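You operate a simulated robot arm through the tools that you are given. There is no shell and no other tool. Be economical: measure what you need, move in short steps, check, and stop when the job is done.

The job below is to be done with a simulated two-armed robot. You get a single attempt, and the scene is never put back.

Task
Put the P320 grey sanding block from the top of the green bench on the middle of the orange board. Open the left drawer of the green bench, put the orange block from the inside the left drawer of the green bench on the labelled panel on the cart 26 padded top and shut the drawer again. Put the felt block on the top of the grey bench away on the perforated plate of the blue bench. Shut the tray of the lid closer. Pick up the base can with one hand, pass it to the other hand and put it on the shelf under the grey bench. Take the jar from the padded end of the yellow stand and leave it on the corrugated sheet there. Press the lower key two times. Stack the paint tin that says "cleaner" from the belt of the strap machine on top of the paint tin that says "primer". Put two of the tall white cans from the belt of the strap machine on the top of the brown bench. Pull the filter drawer open. The order is free. Set down upright: base can, jar, tall white can.

Only the result counts: the job must be done as asked and must still hold three seconds after the hand-in. Knocking over, shifting, dropping, spilling or breaking anything else fails it. Lids that push on must go on centred and level and be pressed home; caps that screw on are set level and turned clockwise until they are tight. Flat cloth is picked up by pressing the open fingertips on it (5 to 10 N) and closing them slowly along it; thin cloth reads only 2 to 8 mm in the jaws.

Robot
Two 6-joint arms with two-finger parallel grippers on one trunk, on a base that drives. Base frame: it is fixed to the floor where the robot stands at the start and does not move with it; the origin is under the middle of the robot, x ahead of it, y to its left, z up; the surface under the hand at the start is at about z = 800. Units: mm, rad, N and s.
The left shoulder is at the start at [280, 185, 1055], the right one opposite. With the tool pointing down near the work surface each hand reaches from about 560 to 940 mm from the robot's upright axis, wherever it stands, measured 20 degrees to its own side. Places, roughly: base can [-1500, 0, 750]; corrugated sheet (33x17x1 cm) [1100, 1100, 800]; felt block (6x4x4 cm) [-1400, -400, 800]; filter drawer [3600, 200, 600]; grey sanding block [750, 0, 750]; jar [1000, 1500, 750]; labelled panel [500, -4250, 1000]; left drawer of the green bench [400, -900, 700]; lower key [400, 3400, 800]; middle of the orange board (20x15 cm) [480, -1200, 800]; orange block (3x3x3 cm) [400, -800, 700]; paint tin [750, 3750, 750]; perforated plate of the blue bench [3700, 0, 800]; shelf under the grey bench [-1600, 200, 300]; tall white can [1000, 3750, 750]; top of the brown bench [-300, 3600, 800]; tray of the lid closer [-1500, -500, 800]. Payload 1.57 kg a hand.
Tool frame (each hand has its own): the origin (TCP) lies between the finger pads and is the grasp point; the fingertips stand 30 mm ahead of it; z points along the fingers, y is the line along which they close. The gripper opens to 80 mm. The fingers are 17 mm wide and 12 mm thick; the gripper's body (40 by 82 mm) begins 80 mm behind the TCP.
Orientation is that of the tool frame in the base frame, as [roll, pitch, yaw] about the fixed x, y, z axes, in that order (R = Rz(yaw) Ry(pitch) Rx(roll)). With the fingers straight down and closing along the base's y, the tool's x points along the base's -x, its y along +y and its z along -z.

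Tools
- The arms move only by the tool nudge_tool. It takes "left_commands", "right_commands" or both (then of equal length, played together; a hand with none holds still); each is one flat list of numbers, 7 for each row, row after row: the shift along the base's x, y, z in units of 25 mm (1.0 is 25 mm), then the turn, a rotation vector about the base's x, y, z in units of 6 degrees (1.0 is 6 degrees), then the closure in counts, from 0 (fully open) to 255 (shut). In form: [dx, dy, dz, wx, wy, wz, gripper, dx, dy, dz, wx, wy, wz, gripper, ...]. A call has 1 to 8 rows; each row shifts and turns the commanded pose from where the row before left it. A call with a number of a shift or a turn outside -1 to 1 is refused whole. Rows are played at 5 a second. More than 50 mm and 0.15 rad between two rows, or a gripper value outside its range, and nothing of the call is played. Where a pose cannot be reached the arm comes as near as it can. A force on the tool above 40 N (or 10 N above the force at the start of the call, whichever is more), or a blocked arm, ends the call early, and 0.2 s more pass. The fingers move at their own pace (about 153 mm/s each) and stop on an object; they squeeze with about 38 N. The grip force told is the motor's: it shows also when the fingers shut on nothing. Time passes only in rows, and 0.2 s behind the last, so rows that do not move let the fingers close. It gives the time, the measured TCP pose, the force on the tool (base axes), the opening and the grip force at its end, in the units of the frame above (readings bear some noise), with the torque about the TCP (base axes, N m) and any sound that the robot's microphone picked up.
- Cameras (640 x 400 px; columns grow to the right, rows downward): "scene" is now at [205, -60.4, 1489.3]; the picture's right is [-0.81, -0.59, 0.00], its down [-0.47, 0.64, -0.61] and it looks along [0.36, -0.49, -0.79] (base axes); focal length 267 px, centre (320, 200). "left" rides on the left gripper at [72, 7, -122] in its tool frame; the picture's right is [-0.09, 1.00, 0.00], its down [-0.84, -0.08, -0.54] and it looks along [-0.54, -0.05, 0.84] (tool axes); focal length 238 px, centre (320, 200). "right" rides on the right gripper at [72, -7, -122] in its tool frame; the picture's right is [0.09, 1.00, 0.00], its down [-0.84, 0.08, -0.54] and it looks along [-0.54, 0.05, 0.84] (tool axes); focal length 238 px, centre (320, 200). There is no depth. A picture from a camera that has moved, and an enlarged one, comes with that camera's place and axes in the base frame and with its lens.
- get_image(camera): a new picture of that camera. No time passes.
- raise_lower(by): slides the trunk up (or, below 0, down) by that many mm; the arms and the scene camera ride with it, the base frame stays. It gives what a move gives, with no picture.
- base_move(legs): drives the robot by 1 to 6 legs, each [ahead, turn to the left] in mm and rad, along the robot's own axes; the way and the turn of a leg run together, so that a leg with both is an arc; at most 1500 mm and 3.142 rad a leg. The arms and the cameras ride along, it lands a little off, and it stops where it bumps. It gives what a move gives.
- head_to(pan, tilt): turns the head with the scene camera to pan (to the left, within 1.501 rad either way) and tilt (down, from -0.506 to 1.204), counted from straight ahead of the robot. It gives what a move gives.
- inspect(camera, box): a new picture of the part [left, top, right, bottom] of that camera's present view, enlarged. No time passes.
- sign_off(): hands the job in; it is judged then, once.

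Work in short steps. Places have to be worked out from the pictures, the camera data and where the tool is seen: move nearer, look again, correct. Check each grasp and each placing, and mend what went wrong. You have 546 turns and 338 pictures in all, those below and enlarged ones among them. Open the grippers and draw the arms clear of the work before you hand the job in, unless the task says otherwise; then end with one line.

The tools are called as a command line: name --argument value ..., lists and objects as JSON in quotes. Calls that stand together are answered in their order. nudge_tool: Moves the arms, as the interface text tells. Its arguments: {"type":"object","properties":{"left_commands":{"type":"array","items":{"type":"number"}},"right_commands":{"type":"array","items":{"type":"number"}}},"required":[]} The other tools are called the same way: raise_lower (by) slides the trunk up or down; base_move (legs) drives the base; head_to (pan, tilt) turns the head that bears the scene camera; get_image (camera) takes a picture; inspect (camera, box) takes an enlarged picture of a part of a camera's view; sign_off () hands the job in.

At the start:

```text
t: 0.0
left_ee_pos: [612.8, -119.3, 1055.2]
left_tcp_rot: [-3.14, 0.001, -3.141]
left_contact_force: [0.4, -0.4, -0.2]
left_wrist_torque: [-0.02, 0.01, 0.0]
left_finger_gap: 80.0
left_grip_force: 0.0
right_ee_pos: [407.9, -452.6, 1100.8]
right_tcp_rot: [3.142, -0.001, -3.139]
right_contact_force: [-0.2, -0.5, -0.3]
right_wrist_torque: [0.02, -0.01, -0.02]
right_finger_gap: 79.8
right_grip_force: 0.0
trunk travel left (down, up): [-750.0, 240.0]
robot x, y, heading: [-0.5, -0.1, 0.0]
head pan, tilt: [-0.941, 0.915]
```

scene: 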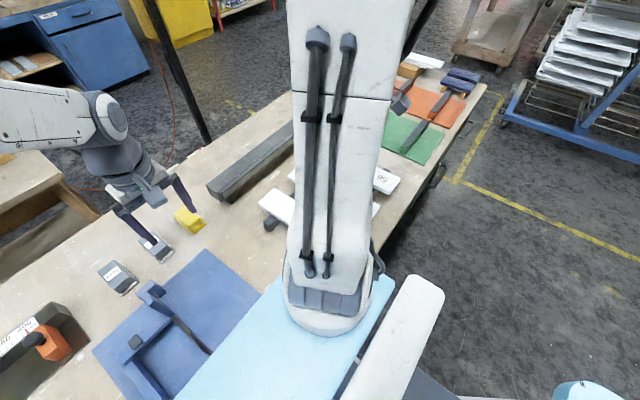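
right: 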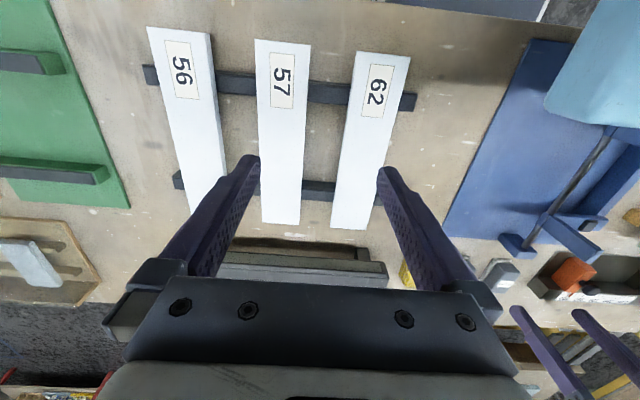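
left: 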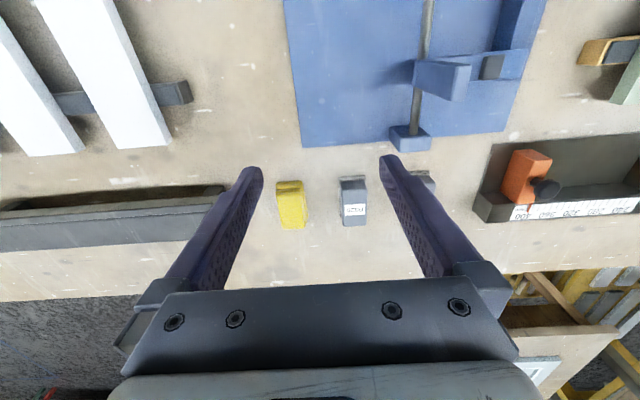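

The left view shows a yellow block, a grey block labelled P-something and another grey one under the left hand. I enlarge it to read the labels.

inspect --camera "left" --box '[240, 140, 480, 290]'

inspect --camera "scene" --box '[60, 180, 260, 400]'

inspect --camera "scene" --box '[360, 40, 500, 200]'

```text
2.67 times, centred on (360, 215) of left
camera zoom: at [540.3, -114.4, 1179.0], right [0.09, 1.0, 0.0], down [0.84, -0.08, 0.54], along [0.54, -0.05, -0.84], focal length 636 px, centre (213, 160)
```

zoom: 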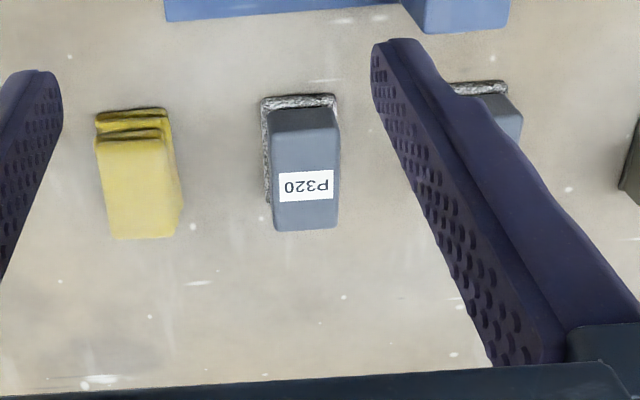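

```text
1.82 times, centred on (160, 290) of scene
camera zoom: at [205.0, -60.4, 1489.3], right [-0.81, -0.59, 0.0], down [-0.47, 0.64, -0.61], along [0.36, -0.49, -0.79], focal length 485 px, centre (611, 36)
```

zoom: 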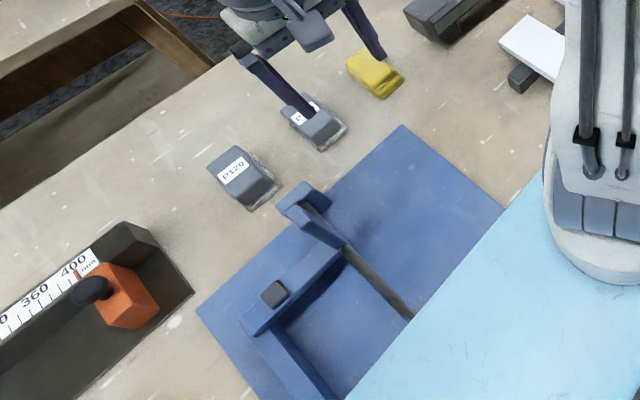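

```text
2.50 times, centred on (430, 120) of scene
camera zoom: at [205.0, -60.4, 1489.3], right [-0.81, -0.59, 0.0], down [-0.47, 0.64, -0.61], along [0.36, -0.49, -0.79], focal length 667 px, centre (45, 400)
```

zoom: 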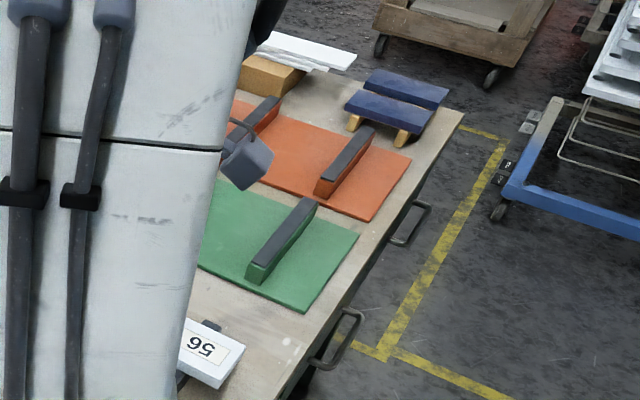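

The P320 block's long side runs along x, and I judge it to be near (800, -70). I move the left hand over it, partly lowered, to look again.

nudge_tool --left_commands '[0.9, 0.23, -0.5, 0, 0, 0, 0, 0.9, 0.23, -0.5, 0, 0, 0, 0, 0.9, 0.23, -0.5, 0, 0, 0, 0, 0.9, 0.23, -0.5, 0, 0, 0, 0, 0.9, 0.23, -0.5, 0, 0, 0, 0, 0.9, 0.23, -0.5, 0, 0, 0, 0, 0.9, 0.23, -0.5, 0, 0, 0, 0, 0.9, 0.23, -0.5, 0, 0, 0, 0]'

get_image --camera "left"

head_to --pan 0.0 --tilt 0.8

get_image --camera "scene"

```text
t: 1.8
left_ee_pos: [791.8, -71.9, 956.2]
left_tcp_rot: [-3.139, -0.001, -3.141]
left_contact_force: [-0.3, 0.0, 0.6]
left_wrist_torque: [0.01, -0.03, 0.0]
left_finger_gap: 80.0
left_grip_force: 0.1
right_ee_pos: [408.0, -451.7, 1100.8]
right_tcp_rot: [3.142, 0.0, -3.141]
right_contact_force: [0.2, 0.9, 0.6]
right_wrist_torque: [-0.01, -0.02, -0.02]
right_finger_gap: 80.0
right_grip_force: 0.1
trunk travel left (down, up): [-750.0, 240.0]
robot x, y, heading: [1.2, 0.1, -0.001]
head pan, tilt: [-0.941, 0.915]
```

```text
331 pictures are left
camera left: at [720.6, -66.8, 1078.6], right [0.09, 1.0, 0.0], down [0.84, -0.08, 0.54], along [0.54, -0.05, -0.84], focal length 238 px, centre (320, 200)
```

left: 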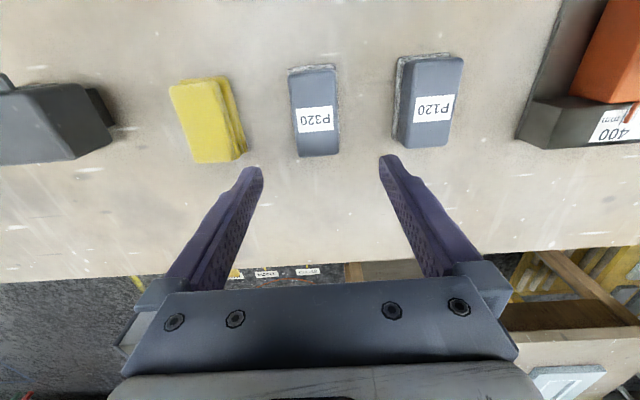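

```text
t: 3.0
left_ee_pos: [792.0, -72.9, 955.4]
left_tcp_rot: [3.141, 0.0, -3.141]
left_contact_force: [0.2, 1.0, 0.2]
left_wrist_torque: [0.03, 0.0, 0.01]
left_finger_gap: 80.1
left_grip_force: 0.1
right_ee_pos: [407.2, -453.3, 1100.8]
right_tcp_rot: [-3.141, 0.002, -3.141]
right_contact_force: [-0.5, 0.2, -0.3]
right_wrist_torque: [-0.01, 0.01, 0.0]
right_finger_gap: 80.1
right_grip_force: 0.0
trunk travel left (down, up): [-750.0, 240.0]
robot x, y, heading: [0.5, -1.0, 0.003]
head pan, tilt: [0.0, 0.799]
```

```text
330 pictures are left
camera scene: at [241.7, -0.1, 1498.3], right [0.0, -1.0, 0.0], down [-0.72, 0.0, -0.7], along [0.7, 0.0, -0.72], focal length 267 px, centre (320, 200)
```

scene: 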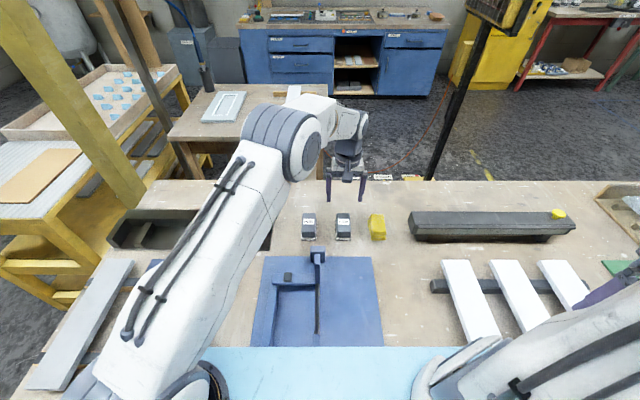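

Triangulating the two views puts the block at about (775, -77) with its top at z≈828. I lower the left hand around it, then grip.

nudge_tool --left_commands '[-0.35, -0.1, -0.9, 0, 0, 0, 0, -0.35, -0.1, -0.9, 0, 0, 0, 0, 0, 0, -0.9, 0, 0, 0, 0, 0, 0, -0.9, 0, 0, 0, 0]'

get_image --camera "left"

```text
t: 4.0
left_ee_pos: [772.9, -78.9, 866.1]
left_tcp_rot: [-3.141, 0.001, -3.14]
left_contact_force: [-0.1, -0.5, 0.2]
left_wrist_torque: [0.01, -0.03, -0.01]
left_finger_gap: 79.9
left_grip_force: 0.1
right_ee_pos: [407.4, -452.4, 1100.9]
right_tcp_rot: [-3.142, 0.0, -3.141]
right_contact_force: [0.1, 0.4, -0.4]
right_wrist_torque: [0.01, 0.03, 0.0]
right_finger_gap: 79.9
right_grip_force: 0.0
trunk travel left (down, up): [-750.0, 240.0]
robot x, y, heading: [2.3, 1.6, -0.001]
head pan, tilt: [0.0, 0.799]
```

```text
329 pictures are left
camera left: at [702.4, -73.0, 989.0], right [0.09, 1.0, 0.0], down [0.84, -0.08, 0.54], along [0.54, -0.05, -0.84], focal length 238 px, centre (320, 200)
```

left: 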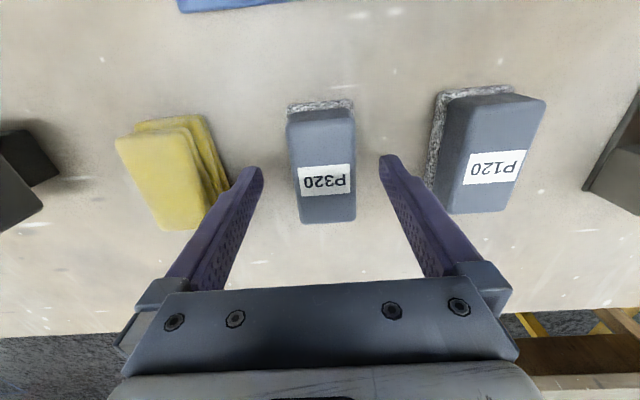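

Alignment looks good. I lower 33 mm and close.

nudge_tool --left_commands '[0.15, 0, -0.65, 0, 0, 0, 0, 0, 0, -0.65, 0, 0, 0, 0, 0, 0, 0, 0, 0, 0, 255, 0, 0, 0, 0, 0, 0, 255, 0, 0, 0, 0, 0, 0, 255]'

```text
t: 5.2
left_ee_pos: [776.3, -78.9, 834.6]
left_tcp_rot: [-3.14, 0.0, -3.141]
left_contact_force: [0.5, 0.3, 0.8]
left_wrist_torque: [0.05, -0.01, 0.03]
left_finger_gap: 49.2
left_grip_force: 38.1
right_ee_pos: [408.1, -452.5, 1101.6]
right_tcp_rot: [3.141, 0.001, -3.14]
right_contact_force: [0.0, 0.0, 0.0]
right_wrist_torque: [-0.01, 0.01, -0.03]
right_finger_gap: 79.8
right_grip_force: 0.0
trunk travel left (down, up): [-750.0, 240.0]
robot x, y, heading: [-0.3, 2.2, -0.004]
head pan, tilt: [0.0, 0.799]
```

Grip holds at 49 mm. I lift it and pull it back toward the body, then look to the right.

nudge_tool --left_commands '[0, 0, 1, 0, 0, 0, 255, 0, 0, 1, 0, 0, 0, 255, 0, 0, 1, 0, 0, 0, 255, -0.5, 0, 1, 0, 0, 0, 255, -1, 0, 1, 0, 0, 0, 255, -1, 0, 1, 0, 0, 0, 255, -1, 0, 1, 0, 0, 0, 255, -1, 0, 1, 0, 0, 0, 255]'

head_to --pan -1.4 --tilt 0.6

get_image --camera "scene"

```text
t: 7.0
left_ee_pos: [664.9, -78.0, 1033.6]
left_tcp_rot: [3.141, -0.001, -3.141]
left_contact_force: [0.7, -0.4, -1.1]
left_wrist_torque: [-0.04, 0.01, -0.02]
left_finger_gap: 49.1
left_grip_force: 38.4
right_ee_pos: [407.7, -452.1, 1101.1]
right_tcp_rot: [3.141, 0.0, -3.141]
right_contact_force: [-0.6, 0.3, 0.6]
right_wrist_torque: [-0.01, 0.0, -0.01]
right_finger_gap: 80.0
right_grip_force: 0.1
trunk travel left (down, up): [-750.0, 240.0]
robot x, y, heading: [0.2, 1.8, 0.0]
head pan, tilt: [0.0, 0.799]
```

```text
t: 8.6
left_ee_pos: [667.8, -77.8, 1032.6]
left_tcp_rot: [-3.141, 0.0, -3.142]
left_contact_force: [0.6, -0.5, -1.1]
left_wrist_torque: [0.0, 0.01, -0.02]
left_finger_gap: 49.1
left_grip_force: 37.7
right_ee_pos: [408.6, -452.0, 1100.8]
right_tcp_rot: [-3.141, 0.0, -3.141]
right_contact_force: [-0.3, -0.7, 0.2]
right_wrist_torque: [0.0, -0.02, -0.02]
right_finger_gap: 80.3
right_grip_force: 0.0
trunk travel left (down, up): [-750.0, 240.0]
robot x, y, heading: [-2.3, -0.3, -0.002]
head pan, tilt: [-1.4, 0.6]
```

```text
328 pictures are left
camera scene: at [176.1, -87.1, 1515.1], right [-0.99, -0.17, 0.0], down [-0.1, 0.56, -0.82], along [0.14, -0.81, -0.57], focal length 267 px, centre (320, 200)
```

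scene: 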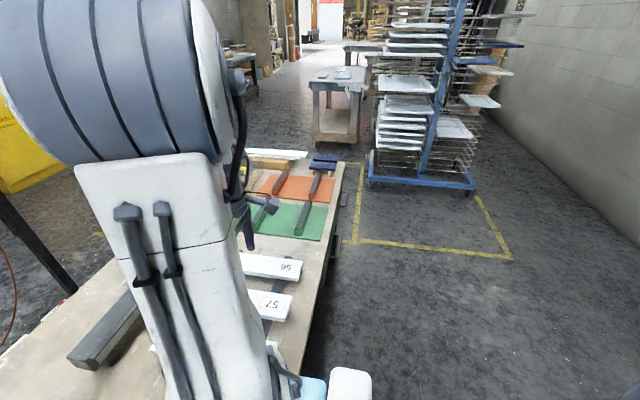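

The path along the bench front (edge at x≈272) is clear. I back off, turn right and drive along, then turn to face the bench at the boards.

base_move --legs '[[-250, 0], [0, -1.571], [1150, 0], [0, 1.571]]'

head_to --pan 0.0 --tilt 0.9

get_image --camera "scene"

get_image --camera "left"

```text
t: 23.4
left_ee_pos: [410.1, -1225.3, 1032.0]
left_tcp_rot: [-3.141, 0.001, 3.129]
left_contact_force: [-0.3, -0.7, 0.0]
left_wrist_torque: [-0.01, -0.01, 0.0]
left_finger_gap: 49.1
left_grip_force: 38.6
right_ee_pos: [147.1, -1595.9, 1102.2]
right_tcp_rot: [3.141, 0.0, 3.131]
right_contact_force: [0.2, -0.3, -1.1]
right_wrist_torque: [-0.01, -0.04, -0.02]
right_finger_gap: 80.0
right_grip_force: 0.0
trunk travel left (down, up): [-750.0, 240.0]
robot x, y, heading: [-254.4, -1132.9, -0.016]
head pan, tilt: [-1.4, 0.6]
```

```text
t: 24.9
left_ee_pos: [409.8, -1225.3, 1033.0]
left_tcp_rot: [-3.141, 0.0, 3.129]
left_contact_force: [0.1, 0.1, -1.2]
left_wrist_torque: [-0.02, 0.03, -0.04]
left_finger_gap: 49.0
left_grip_force: 37.8
right_ee_pos: [147.0, -1596.7, 1101.5]
right_tcp_rot: [-3.142, 0.0, 3.13]
right_contact_force: [0.5, -0.2, 0.7]
right_wrist_torque: [-0.01, 0.01, -0.02]
right_finger_gap: 80.2
right_grip_force: 0.1
trunk travel left (down, up): [-750.0, 240.0]
robot x, y, heading: [-256.4, -1139.8, -0.009]
head pan, tilt: [0.0, 0.901]
```

```text
327 pictures are left
camera scene: at [-18.6, -1141.7, 1490.4], right [-0.01, -1.0, 0.0], down [-0.78, 0.01, -0.62], along [0.62, -0.01, -0.78], focal length 267 px, centre (320, 200)
```

scene: 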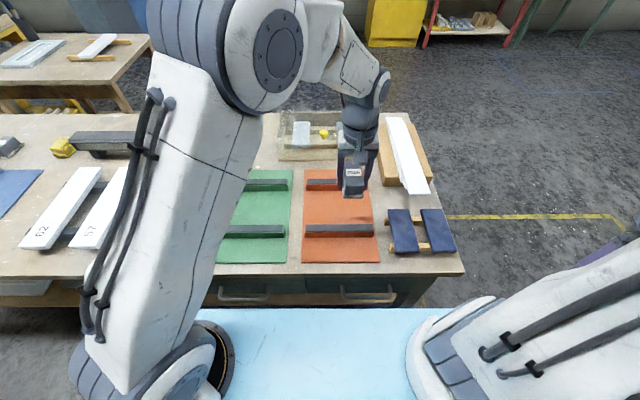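

```text
326 pictures are left
camera left: at [338.7, -1219.3, 1156.1], right [0.1, 0.99, 0.0], down [0.84, -0.09, 0.54], along [0.54, -0.06, -0.84], focal length 238 px, centre (320, 200)
```

left: 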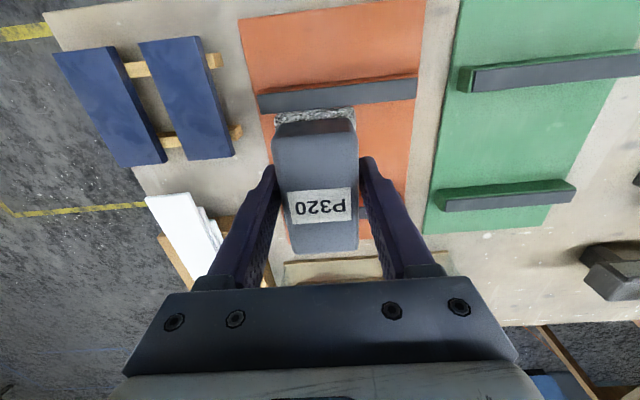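

The board spans about x 309–669, y -1316 to -1095, so its middle is (489, -1205), between two rails. I move the block above it.

nudge_tool --left_commands '[0.6, 0.16, -0.6, 0, 0, 0, 255, 0.6, 0.16, -0.6, 0, 0, 0, 255, 0.6, 0.16, -0.7, 0, 0, 0, 255, 0.6, 0.16, -0.7, 0, 0, 0, 255, 0.7, 0.16, -0.8, 0, 0, 0, 255, 0, 0, -0.9, 0, 0, 0, 255, 0, 0, -0.7, 0, 0, 0, 255]'

get_image --camera "left"

inspect --camera "scene" --box '[200, 100, 480, 300]'

```text
t: 26.6
left_ee_pos: [488.2, -1204.4, 907.1]
left_tcp_rot: [3.142, 0.0, 3.129]
left_contact_force: [-0.5, 0.2, -0.1]
left_wrist_torque: [-0.01, 0.05, 0.01]
left_finger_gap: 49.3
left_grip_force: 38.2
right_ee_pos: [146.9, -1595.8, 1099.7]
right_tcp_rot: [3.141, 0.001, 3.128]
right_contact_force: [-0.3, 0.4, -0.4]
right_wrist_torque: [-0.02, 0.02, -0.02]
right_finger_gap: 79.8
right_grip_force: 0.0
trunk travel left (down, up): [-750.0, 240.0]
robot x, y, heading: [-256.9, -1141.4, -0.014]
head pan, tilt: [0.0, 0.901]
```

```text
325 pictures are left
camera left: at [416.5, -1198.8, 1030.8], right [0.1, 0.99, 0.0], down [0.84, -0.09, 0.54], along [0.54, -0.06, -0.84], focal length 238 px, centre (320, 200)
```

left: 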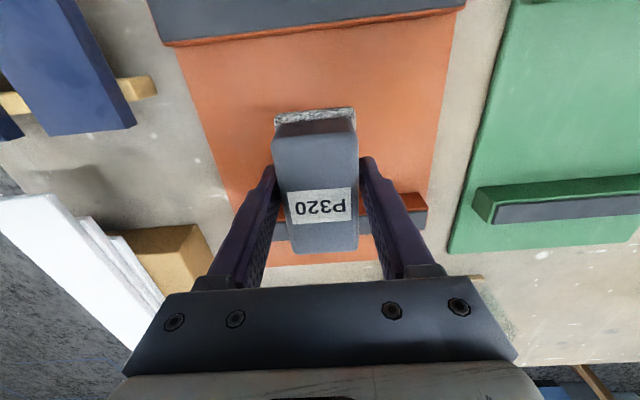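

```text
2.00 times, centred on (340, 200) of scene
camera zoom: at [-18.6, -1141.7, 1490.4], right [-0.01, -1.0, 0.0], down [-0.78, 0.01, -0.62], along [0.62, -0.01, -0.78], focal length 533 px, centre (280, 200)
```

zoom: 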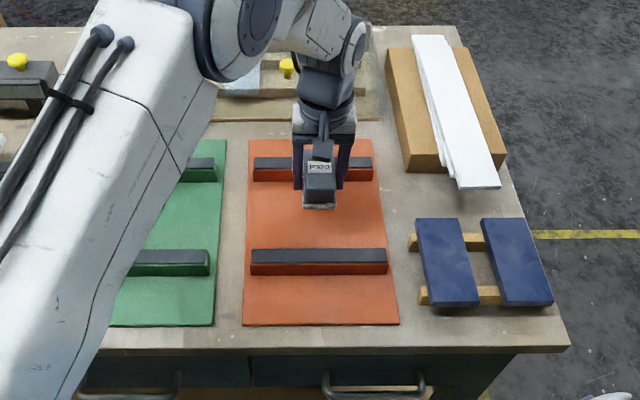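

Block is centred between rails (404–566) and board edges. I lower to about 845 and then feel for contact.

nudge_tool --left_commands '[-0.1, 0, -0.8, 0, 0, 0, 255, 0, 0, -0.8, 0, 0, 0, 255, 0, 0, -0.8, 0, 0, 0, 255, 0, 0, -0.1, 0, 0, 0, 255]'

nudge_tool --left_commands '[0, 0, -0.1, 0, 0, 0, 255, 0, 0, -0.1, 0, 0, 0, 255]'

get_image --camera "left"

```text
t: 27.6
left_ee_pos: [485.9, -1205.2, 844.3]
left_tcp_rot: [-3.141, 0.001, 3.13]
left_contact_force: [0.5, 0.1, -1.0]
left_wrist_torque: [-0.02, 0.03, -0.01]
left_finger_gap: 49.2
left_grip_force: 38.4
right_ee_pos: [147.3, -1596.3, 1100.4]
right_tcp_rot: [-3.141, 0.001, 3.13]
right_contact_force: [-0.4, 1.1, 1.3]
right_wrist_torque: [0.0, 0.03, 0.0]
right_finger_gap: 80.0
right_grip_force: 0.0
trunk travel left (down, up): [-750.0, 240.0]
robot x, y, heading: [-255.3, -1137.0, -0.01]
head pan, tilt: [0.0, 0.901]
```

```text
t: 28.1
left_ee_pos: [485.8, -1204.5, 841.7]
left_tcp_rot: [3.141, -0.002, 3.129]
left_contact_force: [-2.5, 0.7, 7.4]
left_wrist_torque: [-0.14, -0.03, -0.03]
left_finger_gap: 49.0
left_grip_force: 37.8
right_ee_pos: [147.4, -1596.1, 1101.8]
right_tcp_rot: [-3.141, -0.001, 3.129]
right_contact_force: [0.1, -0.2, 0.6]
right_wrist_torque: [0.01, -0.02, 0.01]
right_finger_gap: 80.0
right_grip_force: 0.1
trunk travel left (down, up): [-750.0, 240.0]
robot x, y, heading: [-255.3, -1139.4, -0.016]
head pan, tilt: [0.0, 0.901]
```

```text
323 pictures are left
camera left: at [413.8, -1199.1, 964.3], right [0.1, 0.99, 0.0], down [0.84, -0.09, 0.54], along [0.54, -0.06, -0.84], focal length 238 px, centre (320, 200)
```

left: 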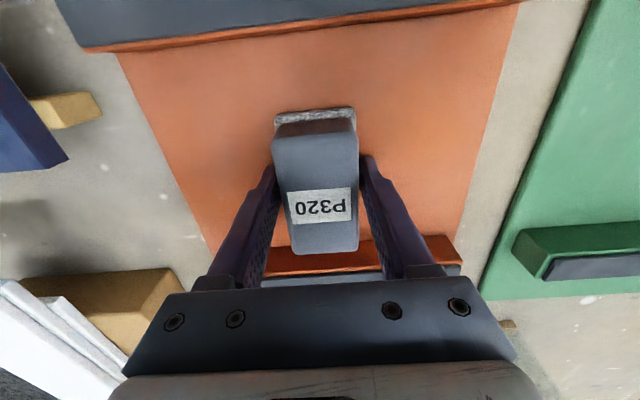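

Contact at 7 N, on the board. I open and raise the hand.

nudge_tool --left_commands '[0, 0, 0, 0, 0, 0, 0, 0, 0, 0, 0, 0, 0, 0, 0, 0, 1, 0, 0, 0, 0, 0, 0, 1, 0, 0, 0, 0, 0, 0, 1, 0, 0, 0, 0, 0, 0, 1, 0, 0, 0, 0, 0, 0, 1, 0, 0, 0, 0, 0, 0, 1, 0, 0, 0, 0]'

get_image --camera "left"

head_to --pan 0.0 --tilt 1.2

get_image --camera "scene"

```text
t: 29.9
left_ee_pos: [486.1, -1206.1, 990.5]
left_tcp_rot: [-3.141, -0.002, 3.129]
left_contact_force: [0.1, -0.5, -0.2]
left_wrist_torque: [0.0, -0.01, -0.01]
left_finger_gap: 79.9
left_grip_force: 0.0
right_ee_pos: [146.3, -1596.1, 1101.6]
right_tcp_rot: [-3.142, 0.0, 3.129]
right_contact_force: [-0.2, 0.0, 0.0]
right_wrist_torque: [-0.01, -0.06, 0.01]
right_finger_gap: 79.9
right_grip_force: 0.0
trunk travel left (down, up): [-750.0, 240.0]
robot x, y, heading: [-256.9, -1138.4, -0.011]
head pan, tilt: [0.0, 0.901]
```

```text
322 pictures are left
camera left: at [413.8, -1199.7, 1114.1], right [0.1, 0.99, 0.0], down [0.84, -0.09, 0.54], along [0.54, -0.06, -0.84], focal length 238 px, centre (320, 200)
```

left: 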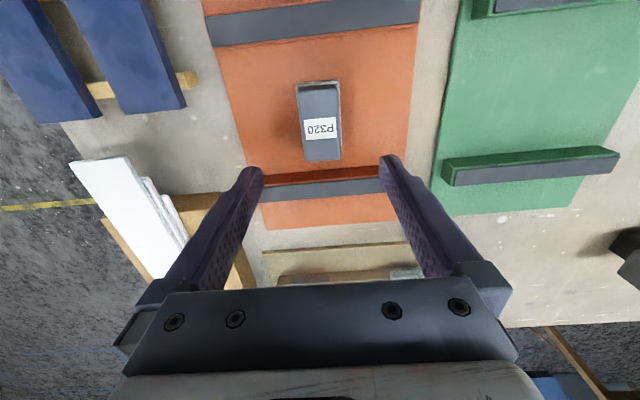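

```text
t: 30.8
left_ee_pos: [485.6, -1206.1, 991.7]
left_tcp_rot: [-3.142, -0.002, 3.129]
left_contact_force: [0.7, 0.5, 0.7]
left_wrist_torque: [0.02, 0.02, 0.02]
left_finger_gap: 80.0
left_grip_force: 0.0
right_ee_pos: [147.1, -1596.8, 1101.9]
right_tcp_rot: [3.142, -0.001, 3.129]
right_contact_force: [0.2, -1.1, -0.2]
right_wrist_torque: [0.04, 0.06, 0.01]
right_finger_gap: 80.1
right_grip_force: 0.1
trunk travel left (down, up): [-750.0, 240.0]
robot x, y, heading: [-252.6, -1138.9, -0.017]
head pan, tilt: [0.0, 1.201]
```

```text
321 pictures are left
camera scene: at [-38.2, -1141.4, 1470.6], right [-0.01, -1.0, 0.0], down [-0.93, 0.01, -0.36], along [0.36, 0.0, -0.93], focal length 267 px, centre (320, 200)
```

scene: 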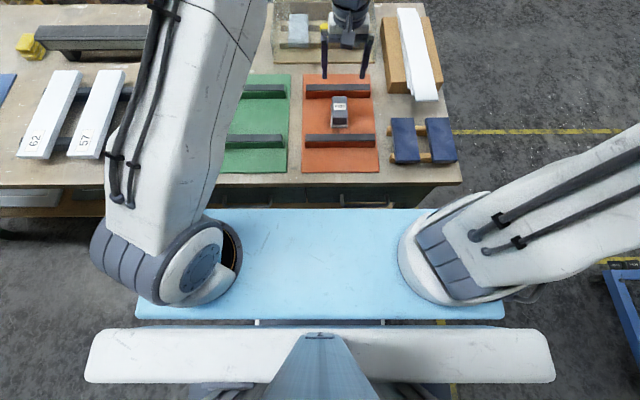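

P320 sits flat in the middle of the board. Now I back off to have room for the drawer, then bring the left hand near the left drawer's handle (about (245, -928, 733)).

base_move --legs '[[-320, 0]]'

nudge_tool --left_commands '[0, 1, -0.8, 0, 0, 0, 0, 0, 1, -0.8, 0, 0, 0, 0, 0, 1, -0.8, 0, 0, 0, 0, 0, 1, -0.8, 0, 0, 0, 0, 0, 1, -0.8, 0, 0, 0, 0, 0, 1, -0.8, 0, 0, 0, 0, 0, 1, 0, 0, 0, 0, 0, 0, 1, 0, 0, 0, 0, 0]'

nudge_tool --left_commands '[0, 1, 0, 0, 0, 0, 0, 0, 1, 0, 0, 0, 0, 0, 0, 1, 0, 0, 0, 0, 0]'

get_image --camera "left"

head_to --pan 0.2 --tilt 0.8

get_image --camera "scene"

```text
t: 32.9
left_ee_pos: [164.8, -1201.7, 991.8]
left_tcp_rot: [3.14, -0.001, 3.128]
left_contact_force: [0.4, 0.3, 0.1]
left_wrist_torque: [-0.05, -0.03, 0.0]
left_finger_gap: 79.9
left_grip_force: 0.1
right_ee_pos: [-174.9, -1591.2, 1101.4]
right_tcp_rot: [-3.141, 0.001, 3.129]
right_contact_force: [0.1, 0.0, -0.3]
right_wrist_torque: [0.02, 0.0, -0.01]
right_finger_gap: 80.2
right_grip_force: 0.0
trunk travel left (down, up): [-750.0, 240.0]
robot x, y, heading: [-578.4, -1135.7, -0.015]
head pan, tilt: [0.0, 1.201]
```

```text
t: 34.7
left_ee_pos: [164.8, -1001.7, 869.5]
left_tcp_rot: [3.141, 0.0, 3.13]
left_contact_force: [0.0, 0.5, -1.0]
left_wrist_torque: [-0.01, -0.02, 0.01]
left_finger_gap: 79.9
left_grip_force: 0.0
right_ee_pos: [-175.5, -1591.2, 1101.7]
right_tcp_rot: [3.14, 0.0, 3.129]
right_contact_force: [-0.4, -0.8, 1.0]
right_wrist_torque: [0.0, 0.0, -0.02]
right_finger_gap: 79.8
right_grip_force: 0.0
trunk travel left (down, up): [-750.0, 240.0]
robot x, y, heading: [-579.3, -1133.4, -0.009]
head pan, tilt: [0.0, 1.201]
```

```text
t: 35.5
left_ee_pos: [165.3, -926.5, 871.8]
left_tcp_rot: [-3.141, 0.0, 3.129]
left_contact_force: [-0.2, 1.0, 0.0]
left_wrist_torque: [0.0, -0.01, 0.02]
left_finger_gap: 80.3
left_grip_force: 0.0
right_ee_pos: [-174.6, -1592.9, 1100.3]
right_tcp_rot: [3.141, -0.001, 3.129]
right_contact_force: [0.3, 0.2, 0.2]
right_wrist_torque: [0.02, -0.01, -0.02]
right_finger_gap: 80.1
right_grip_force: 0.0
trunk travel left (down, up): [-750.0, 240.0]
robot x, y, heading: [-574.3, -1135.8, -0.01]
head pan, tilt: [0.0, 1.201]
```

```text
320 pictures are left
camera left: at [93.1, -920.0, 993.6], right [0.1, 0.99, 0.0], down [0.84, -0.09, 0.54], along [0.54, -0.06, -0.84], focal length 238 px, centre (320, 200)
```

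left: 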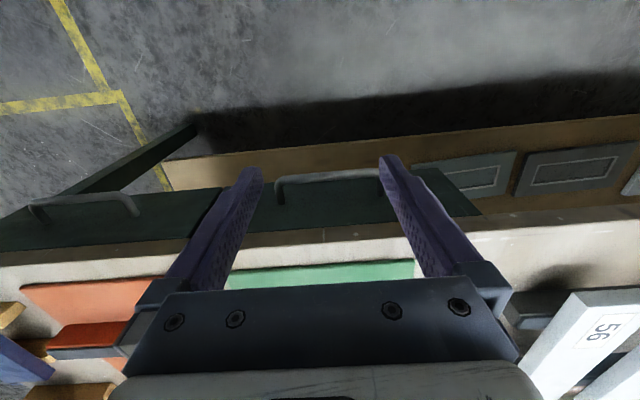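

```text
t: 36.4
left_ee_pos: [164.0, -926.6, 870.5]
left_tcp_rot: [3.141, 0.0, 3.129]
left_contact_force: [0.0, -0.6, -0.6]
left_wrist_torque: [0.01, 0.01, -0.01]
left_finger_gap: 80.1
left_grip_force: 0.0
right_ee_pos: [-175.0, -1592.2, 1101.9]
right_tcp_rot: [3.142, 0.001, 3.129]
right_contact_force: [0.5, 0.1, -0.1]
right_wrist_torque: [0.0, -0.01, 0.0]
right_finger_gap: 79.8
right_grip_force: 0.1
trunk travel left (down, up): [-750.0, 240.0]
robot x, y, heading: [-575.9, -1133.5, -0.009]
head pan, tilt: [0.201, 0.799]
```

```text
319 pictures are left
camera scene: at [-336.5, -1121.6, 1498.2], right [0.19, -0.98, 0.0], down [-0.7, -0.13, -0.7], along [0.68, 0.13, -0.72], focal length 267 px, centre (320, 200)
```

scene: 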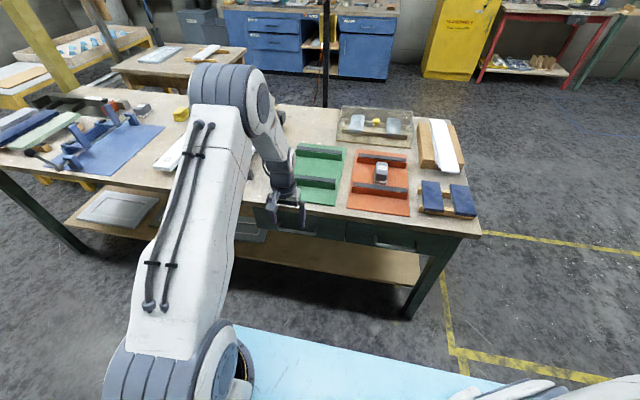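

The handle bar is ahead of the hand but the depth is uncertain. I shift the hand back and down for a second view.

nudge_tool --left_commands '[-1, 0, -1, 0, 0, 0, 0, -1, 0, -1, 0, 0, 0, 0, -1, 0, -1, 0, 0, 0, 0, -1, 0, -1, 0, 0, 0, 0]'

get_image --camera "left"

```text
t: 37.4
left_ee_pos: [64.0, -925.8, 771.4]
left_tcp_rot: [-3.141, 0.003, 3.13]
left_contact_force: [0.4, 0.3, 0.3]
left_wrist_torque: [0.0, 0.01, -0.04]
left_finger_gap: 80.0
left_grip_force: 0.1
right_ee_pos: [-173.4, -1592.9, 1102.1]
right_tcp_rot: [-3.142, 0.001, 3.129]
right_contact_force: [0.0, -0.5, 0.6]
right_wrist_torque: [0.01, 0.01, 0.01]
right_finger_gap: 80.3
right_grip_force: 0.1
trunk travel left (down, up): [-750.0, 240.0]
robot x, y, heading: [-574.0, -1134.1, -0.01]
head pan, tilt: [0.201, 0.799]
```

```text
318 pictures are left
camera left: at [-8.3, -919.9, 894.0], right [0.1, 0.99, 0.0], down [0.84, -0.09, 0.54], along [0.54, -0.06, -0.84], focal length 238 px, centre (320, 200)
```

left: 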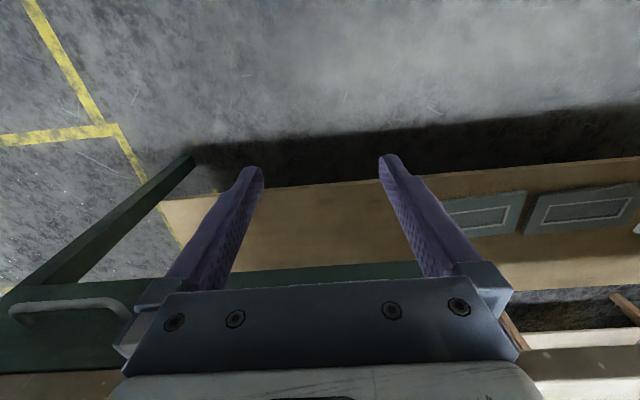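

Triangulating both views puts the handle bars at x≈244, z≈702, and the left one is centred at y≈-932. I rotate the left hand so the fingers point ahead and close vertically.

nudge_tool --left_commands '[0, 0, 0, 0.7217, -0.7217, -0.7217, 0, 0, 0, 0, 0.7217, -0.7217, -0.7217, 0, 0, 0, 0, 0.7217, -0.7217, -0.7217, 0, 0, 0, 0, 0.7217, -0.7217, -0.7217, 0, 0, 0, 0, 0.7217, -0.7217, -0.7217, 0, 0, 0, 0, 0.7217, -0.7217, -0.7217, 0, 0, 0, 0, 0.7217, -0.7217, -0.7217, 0, 0, 0, 0, 0.7217, -0.7217, -0.7217, 0]'

nudge_tool --left_commands '[0, 0, 0, 0.7217, -0.7217, -0.7217, 0, 0, 0, 0, 0.7217, -0.7217, -0.7217, 0, 0, 0, 0, 0.7217, -0.7217, -0.7217, 0, 0, 0, 0, 0.7217, -0.7217, -0.7217, 0, 0, 0, 0, 0.7217, -0.7217, -0.7217, 0, 0, 0, 0, 0.7217, -0.7217, -0.7217, 0, 0, 0, 0, 0.7217, -0.7217, -0.7217, 0, 0, 0, 0, 0.7217, -0.7217, -0.7217, 0]'

get_image --camera "left"

get_image --camera "scene"

```text
t: 39.2
left_ee_pos: [47.5, -912.8, 771.6]
left_tcp_rot: [2.561, 0.254, 2.625]
left_contact_force: [-0.9, 0.2, -0.1]
left_wrist_torque: [-0.01, 0.02, -0.01]
left_finger_gap: 79.9
left_grip_force: 0.0
left hand out of reach, approached as far as the arm can: row 1, 2, 3, 4
right_ee_pos: [-173.6, -1591.6, 1100.8]
right_tcp_rot: [3.141, 0.0, 3.13]
right_contact_force: [0.6, 0.6, -0.3]
right_wrist_torque: [0.0, 0.03, -0.02]
right_finger_gap: 80.0
right_grip_force: 0.1
trunk travel left (down, up): [-750.0, 240.0]
robot x, y, heading: [-578.2, -1139.3, -0.01]
head pan, tilt: [0.201, 0.799]
```

```text
t: 41.0
left_ee_pos: [70.8, -946.4, 760.7]
left_tcp_rot: [1.716, 0.127, 1.817]
left_contact_force: [-0.4, 0.3, -0.2]
left_wrist_torque: [-0.01, 0.01, 0.01]
left_finger_gap: 80.0
left_grip_force: 0.1
left hand out of reach, approached as far as the arm can: row 7, 8
right_ee_pos: [-174.3, -1591.5, 1101.0]
right_tcp_rot: [3.141, -0.002, 3.129]
right_contact_force: [0.4, -0.1, -0.3]
right_wrist_torque: [-0.02, -0.02, -0.02]
right_finger_gap: 80.0
right_grip_force: 0.1
trunk travel left (down, up): [-750.0, 240.0]
robot x, y, heading: [-573.1, -1135.1, -0.015]
head pan, tilt: [0.201, 0.799]
```

```text
317 pictures are left
camera left: at [-61.7, -905.6, 775.9], right [0.13, 0.07, 0.99], down [-0.33, -0.94, 0.11], along [0.93, -0.34, -0.1], focal length 238 px, centre (320, 200)
```

left: 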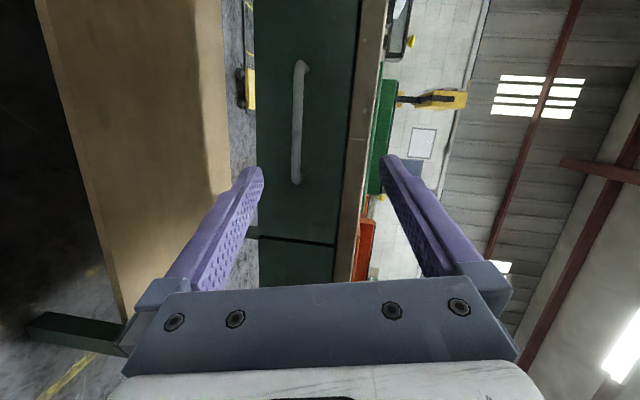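

```text
316 pictures are left
camera scene: at [-336.5, -1121.3, 1498.3], right [0.19, -0.98, 0.0], down [-0.7, -0.13, -0.7], along [0.68, 0.13, -0.72], focal length 267 px, centre (320, 200)
```

scene: 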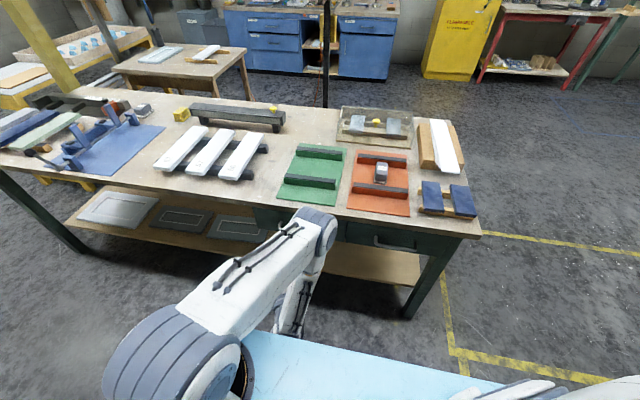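

The pose was at the near limit of reach. I move forward to x≈150, down to bar height, and finish the rotation.

nudge_tool --left_commands '[0.8, 0, -0.4, 0, 0, 0, 0, 0.8, 0, -0.4, 0, 0, 0, 0, 0.4, 0, -0.4, 0.34, -0.3, -0.55, 0, 0.4, 0, -0.4, 0.34, -0.3, -0.55, 0, 0.4, 0.2, -0.3, 0.34, -0.3, -0.55, 0, 0.4, 0.3, -0.4, 0.34, -0.3, -0.55, 0]'

get_image --camera "left"

```text
t: 42.4
left_ee_pos: [133.8, -1003.9, 704.3]
left_tcp_rot: [1.573, 0.001, 1.581]
left_contact_force: [0.1, 0.2, 0.9]
left_wrist_torque: [0.0, 0.01, 0.02]
left_finger_gap: 80.2
left_grip_force: 0.0
left hand out of reach, approached as far as the arm can: row 4, 5, 6
right_ee_pos: [-174.2, -1592.7, 1101.1]
right_tcp_rot: [-3.142, 0.001, 3.129]
right_contact_force: [-0.1, 0.8, -1.2]
right_wrist_torque: [-0.01, -0.02, -0.02]
right_finger_gap: 79.9
right_grip_force: 0.3
trunk travel left (down, up): [-750.0, 240.0]
robot x, y, heading: [-576.7, -1137.2, -0.014]
head pan, tilt: [0.201, 0.799]
```

```text
315 pictures are left
camera left: at [12.2, -934.4, 712.3], right [0.0, -0.09, 1.0], down [-0.53, -0.84, -0.08], along [0.85, -0.53, -0.05], focal length 238 px, centre (320, 200)
```

left: 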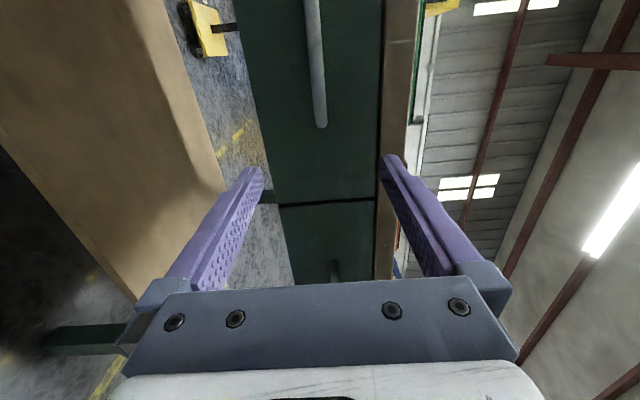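

The arm is too folded here; I back the base 150 mm and extend the arm instead.

base_move --legs '[[-150, 0]]'

nudge_tool --left_commands '[1, 0, 0, 0, 0, 0, 0, 1, 0.4, 0, 0, 0, 0, 0, 1, 0.5, 0, 0, 0, 0, 0, 1, 0.5, 0, 0, 0, 0, 0, 1, 0.5, 0, 0, 0, 0, 0, 1, 0.5, 0, 0, 0, 0, 0, 0.5, 0.5, 0, 0, 0, 0, 0]'

get_image --camera "left"

```text
t: 43.7
left_ee_pos: [-16.7, -1002.1, 705.1]
left_tcp_rot: [1.572, 0.002, 1.58]
left_contact_force: [-0.8, 0.3, -0.5]
left_wrist_torque: [0.0, 0.0, 0.01]
left_finger_gap: 79.9
left_grip_force: 0.1
right_ee_pos: [-325.4, -1590.7, 1101.1]
right_tcp_rot: [-3.141, 0.0, 3.128]
right_contact_force: [0.9, 0.2, 0.6]
right_wrist_torque: [-0.01, 0.02, -0.01]
right_finger_gap: 79.9
right_grip_force: 0.1
trunk travel left (down, up): [-750.0, 240.0]
robot x, y, heading: [-725.9, -1133.9, -0.013]
head pan, tilt: [0.201, 0.799]
```

```text
t: 45.3
left_ee_pos: [116.8, -1037.5, 705.2]
left_tcp_rot: [1.574, 0.003, 1.593]
left_contact_force: [0.7, 0.0, -0.1]
left_wrist_torque: [0.01, -0.03, -0.02]
left_finger_gap: 79.9
left_grip_force: 0.0
left hand out of reach, approached as far as the arm can: row 1, 2, 3, 4, 5, 6, 7
right_ee_pos: [-326.4, -1589.9, 1102.3]
right_tcp_rot: [3.14, -0.002, 3.128]
right_contact_force: [0.5, 0.1, 0.5]
right_wrist_torque: [0.03, 0.02, -0.02]
right_finger_gap: 80.0
right_grip_force: 0.0
trunk travel left (down, up): [-750.0, 240.0]
robot x, y, heading: [-728.4, -1129.3, -0.014]
head pan, tilt: [0.201, 0.799]
```

```text
314 pictures are left
camera left: at [-5.2, -969.3, 713.1], right [0.0, -0.09, 1.0], down [-0.52, -0.85, -0.07], along [0.85, -0.52, -0.05], focal length 238 px, centre (320, 200)
```

left: 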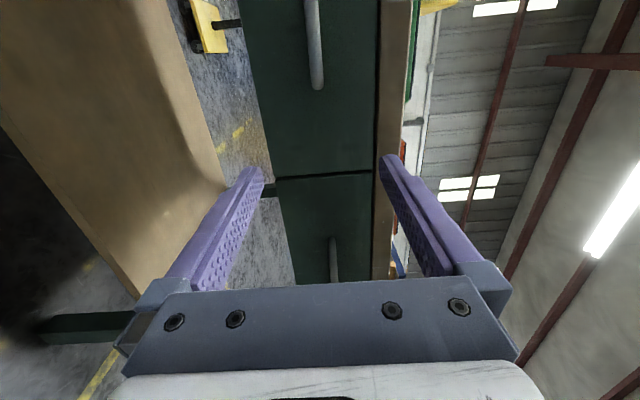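

The y-limit looks like a wrist limit for the level pose. I tilt the fingers 45° downward instead; gripping the bar works equally that way and the bench edge stays clear.

nudge_tool --left_commands '[0, 0, 0.4, 0, 0.95, 0, 0, 0, 0, 0.4, 0, 0.95, 0, 0, 0, 0, 0.4, 0, 0.95, 0, 0, 0, 0.3, 0.4, 0, 0.95, 0, 0, 0, 0.8, 0, 0, 0.95, 0, 0, 0, 0.8, 0, 0, 0.95, 0, 0, 0, 0.8, 0, 0, 0.95, 0, 0, 0, 0.8, 0, 0, 0.95, 0, 0]'

get_image --camera "left"

```text
t: 47.1
left_ee_pos: [120.5, -1024.9, 746.2]
left_tcp_rot: [2.373, -0.017, 1.588]
left_contact_force: [0.4, 0.1, -0.2]
left_wrist_torque: [-0.02, -0.02, 0.01]
left_finger_gap: 79.9
left_grip_force: 0.0
left hand out of reach, approached as far as the arm can: row 3, 4, 5, 6, 7, 8
right_ee_pos: [-327.0, -1591.5, 1102.1]
right_tcp_rot: [3.14, 0.001, 3.129]
right_contact_force: [-0.3, -0.1, 1.0]
right_wrist_torque: [0.0, -0.01, 0.02]
right_finger_gap: 80.1
right_grip_force: 0.1
trunk travel left (down, up): [-750.0, 240.0]
robot x, y, heading: [-728.5, -1132.5, -0.01]
head pan, tilt: [0.201, 0.799]
```

```text
313 pictures are left
camera left: at [39.6, -957.0, 840.2], right [0.72, -0.09, 0.69], down [-0.42, -0.85, 0.32], along [0.56, -0.52, -0.65], focal length 238 px, centre (320, 200)
```

left: 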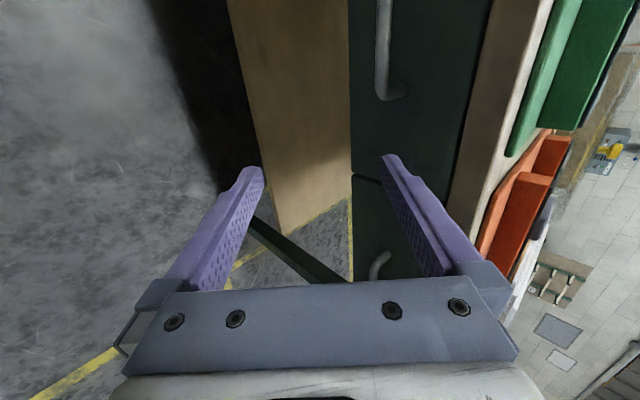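

Still limited in y in this wrist yaw; shifting the robot 120 mm to the left and a bit forward solves it. The swing area is free floor.

base_move --legs '[[0, 1.571], [130, 0], [0, -1.561], [80, 0]]'

get_image --camera "left"

```text
t: 56.8
left_ee_pos: [200.3, -886.5, 746.2]
left_tcp_rot: [2.37, -0.016, 1.6]
left_contact_force: [-0.7, 0.3, 0.2]
left_wrist_torque: [0.0, 0.01, 0.0]
left_finger_gap: 80.0
left_grip_force: 0.0
right_ee_pos: [-242.2, -1457.3, 1101.9]
right_tcp_rot: [-3.141, 0.0, 3.136]
right_contact_force: [-0.3, -0.3, 0.2]
right_wrist_torque: [-0.02, -0.03, -0.02]
right_finger_gap: 79.8
right_grip_force: 0.0
trunk travel left (down, up): [-750.0, 240.0]
robot x, y, heading: [-645.0, -1003.7, -0.002]
head pan, tilt: [0.201, 0.799]
```

```text
312 pictures are left
camera left: at [118.3, -820.9, 840.3], right [0.72, -0.08, 0.69], down [-0.41, -0.85, 0.32], along [0.56, -0.51, -0.65], focal length 238 px, centre (320, 200)
```

left: 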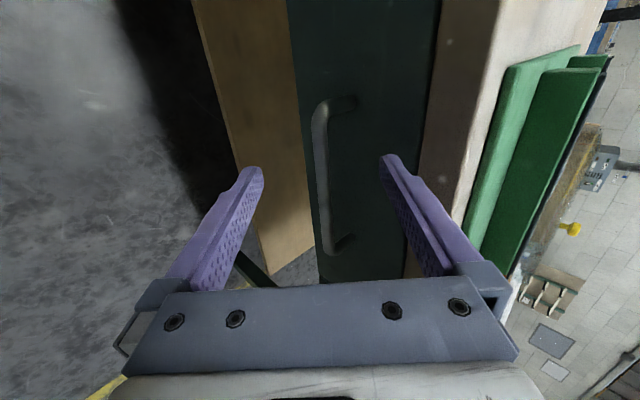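

The handle lies between the fingers. I narrow the jaws to ~38 mm, close in partway and check.

nudge_tool --left_commands '[0.4, -0.7, -0.4, 0, 0, 0, 134, 0.4, -0.8, -0.4, 0, 0, 0, 134, 0, 0, 0, 0, 0, 0, 134]'

get_image --camera "left"

```text
t: 57.6
left_ee_pos: [222.3, -923.6, 724.7]
left_tcp_rot: [2.372, -0.019, 1.598]
left_contact_force: [0.3, -0.6, 0.2]
left_wrist_torque: [0.0, -0.01, 0.0]
left_finger_gap: 38.3
left_grip_force: 0.0
right_ee_pos: [-240.9, -1457.8, 1101.5]
right_tcp_rot: [3.141, 0.0, 3.136]
right_contact_force: [-0.8, -0.1, -0.2]
right_wrist_torque: [0.01, 0.04, 0.03]
right_finger_gap: 80.0
right_grip_force: 0.0
trunk travel left (down, up): [-750.0, 240.0]
robot x, y, heading: [-647.0, -1003.6, 0.001]
head pan, tilt: [0.201, 0.799]
```

```text
311 pictures are left
camera left: at [139.2, -858.3, 819.9], right [0.72, -0.08, 0.69], down [-0.41, -0.85, 0.32], along [0.56, -0.51, -0.65], focal length 238 px, centre (320, 200)
```

left: 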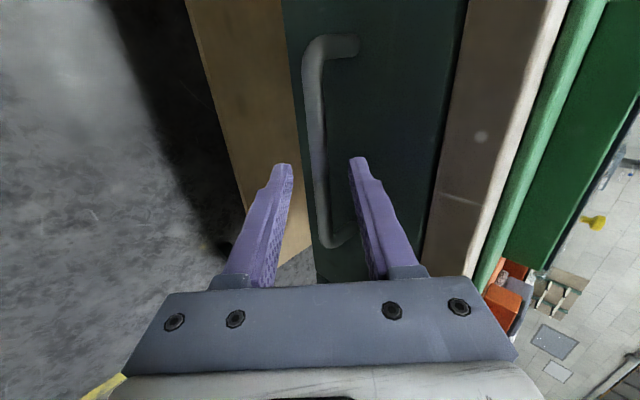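

Bar sits between the fingertips. I advance about 20 mm along the fingers and close.

nudge_tool --left_commands '[0.3, 0, -0.3, 0, 0, 0, 134, 0.3, 0, -0.3, 0, 0, 0, 134, 0, 0, 0, 0, 0, 0, 255, 0, 0, 0, 0, 0, 0, 255]'

get_image --camera "left"

```text
t: 58.6
left_ee_pos: [235.5, -924.7, 710.3]
left_tcp_rot: [2.37, -0.016, 1.598]
left_contact_force: [0.8, 0.0, 1.5]
left_wrist_torque: [0.1, -0.01, -0.26]
left_finger_gap: 12.1
left_grip_force: 28.9
right_ee_pos: [-243.4, -1458.2, 1100.6]
right_tcp_rot: [3.14, 0.001, 3.136]
right_contact_force: [0.0, 0.4, 0.3]
right_wrist_torque: [-0.01, 0.01, -0.01]
right_finger_gap: 80.0
right_grip_force: 0.0
trunk travel left (down, up): [-750.0, 240.0]
robot x, y, heading: [-648.7, -999.8, -0.002]
head pan, tilt: [0.201, 0.799]
```

```text
310 pictures are left
camera left: at [154.2, -858.6, 805.2], right [0.72, -0.08, 0.69], down [-0.41, -0.85, 0.32], along [0.56, -0.51, -0.65], focal length 238 px, centre (320, 200)
```

left: 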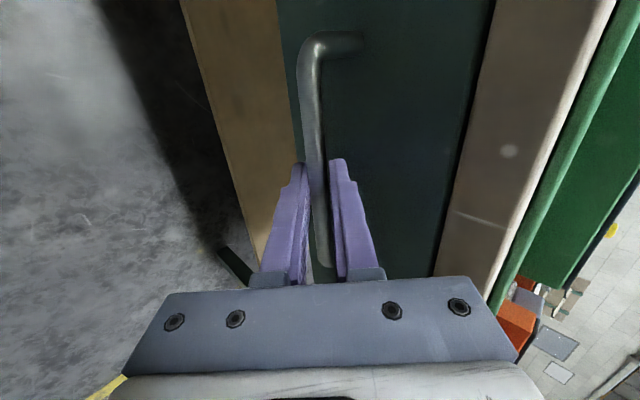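

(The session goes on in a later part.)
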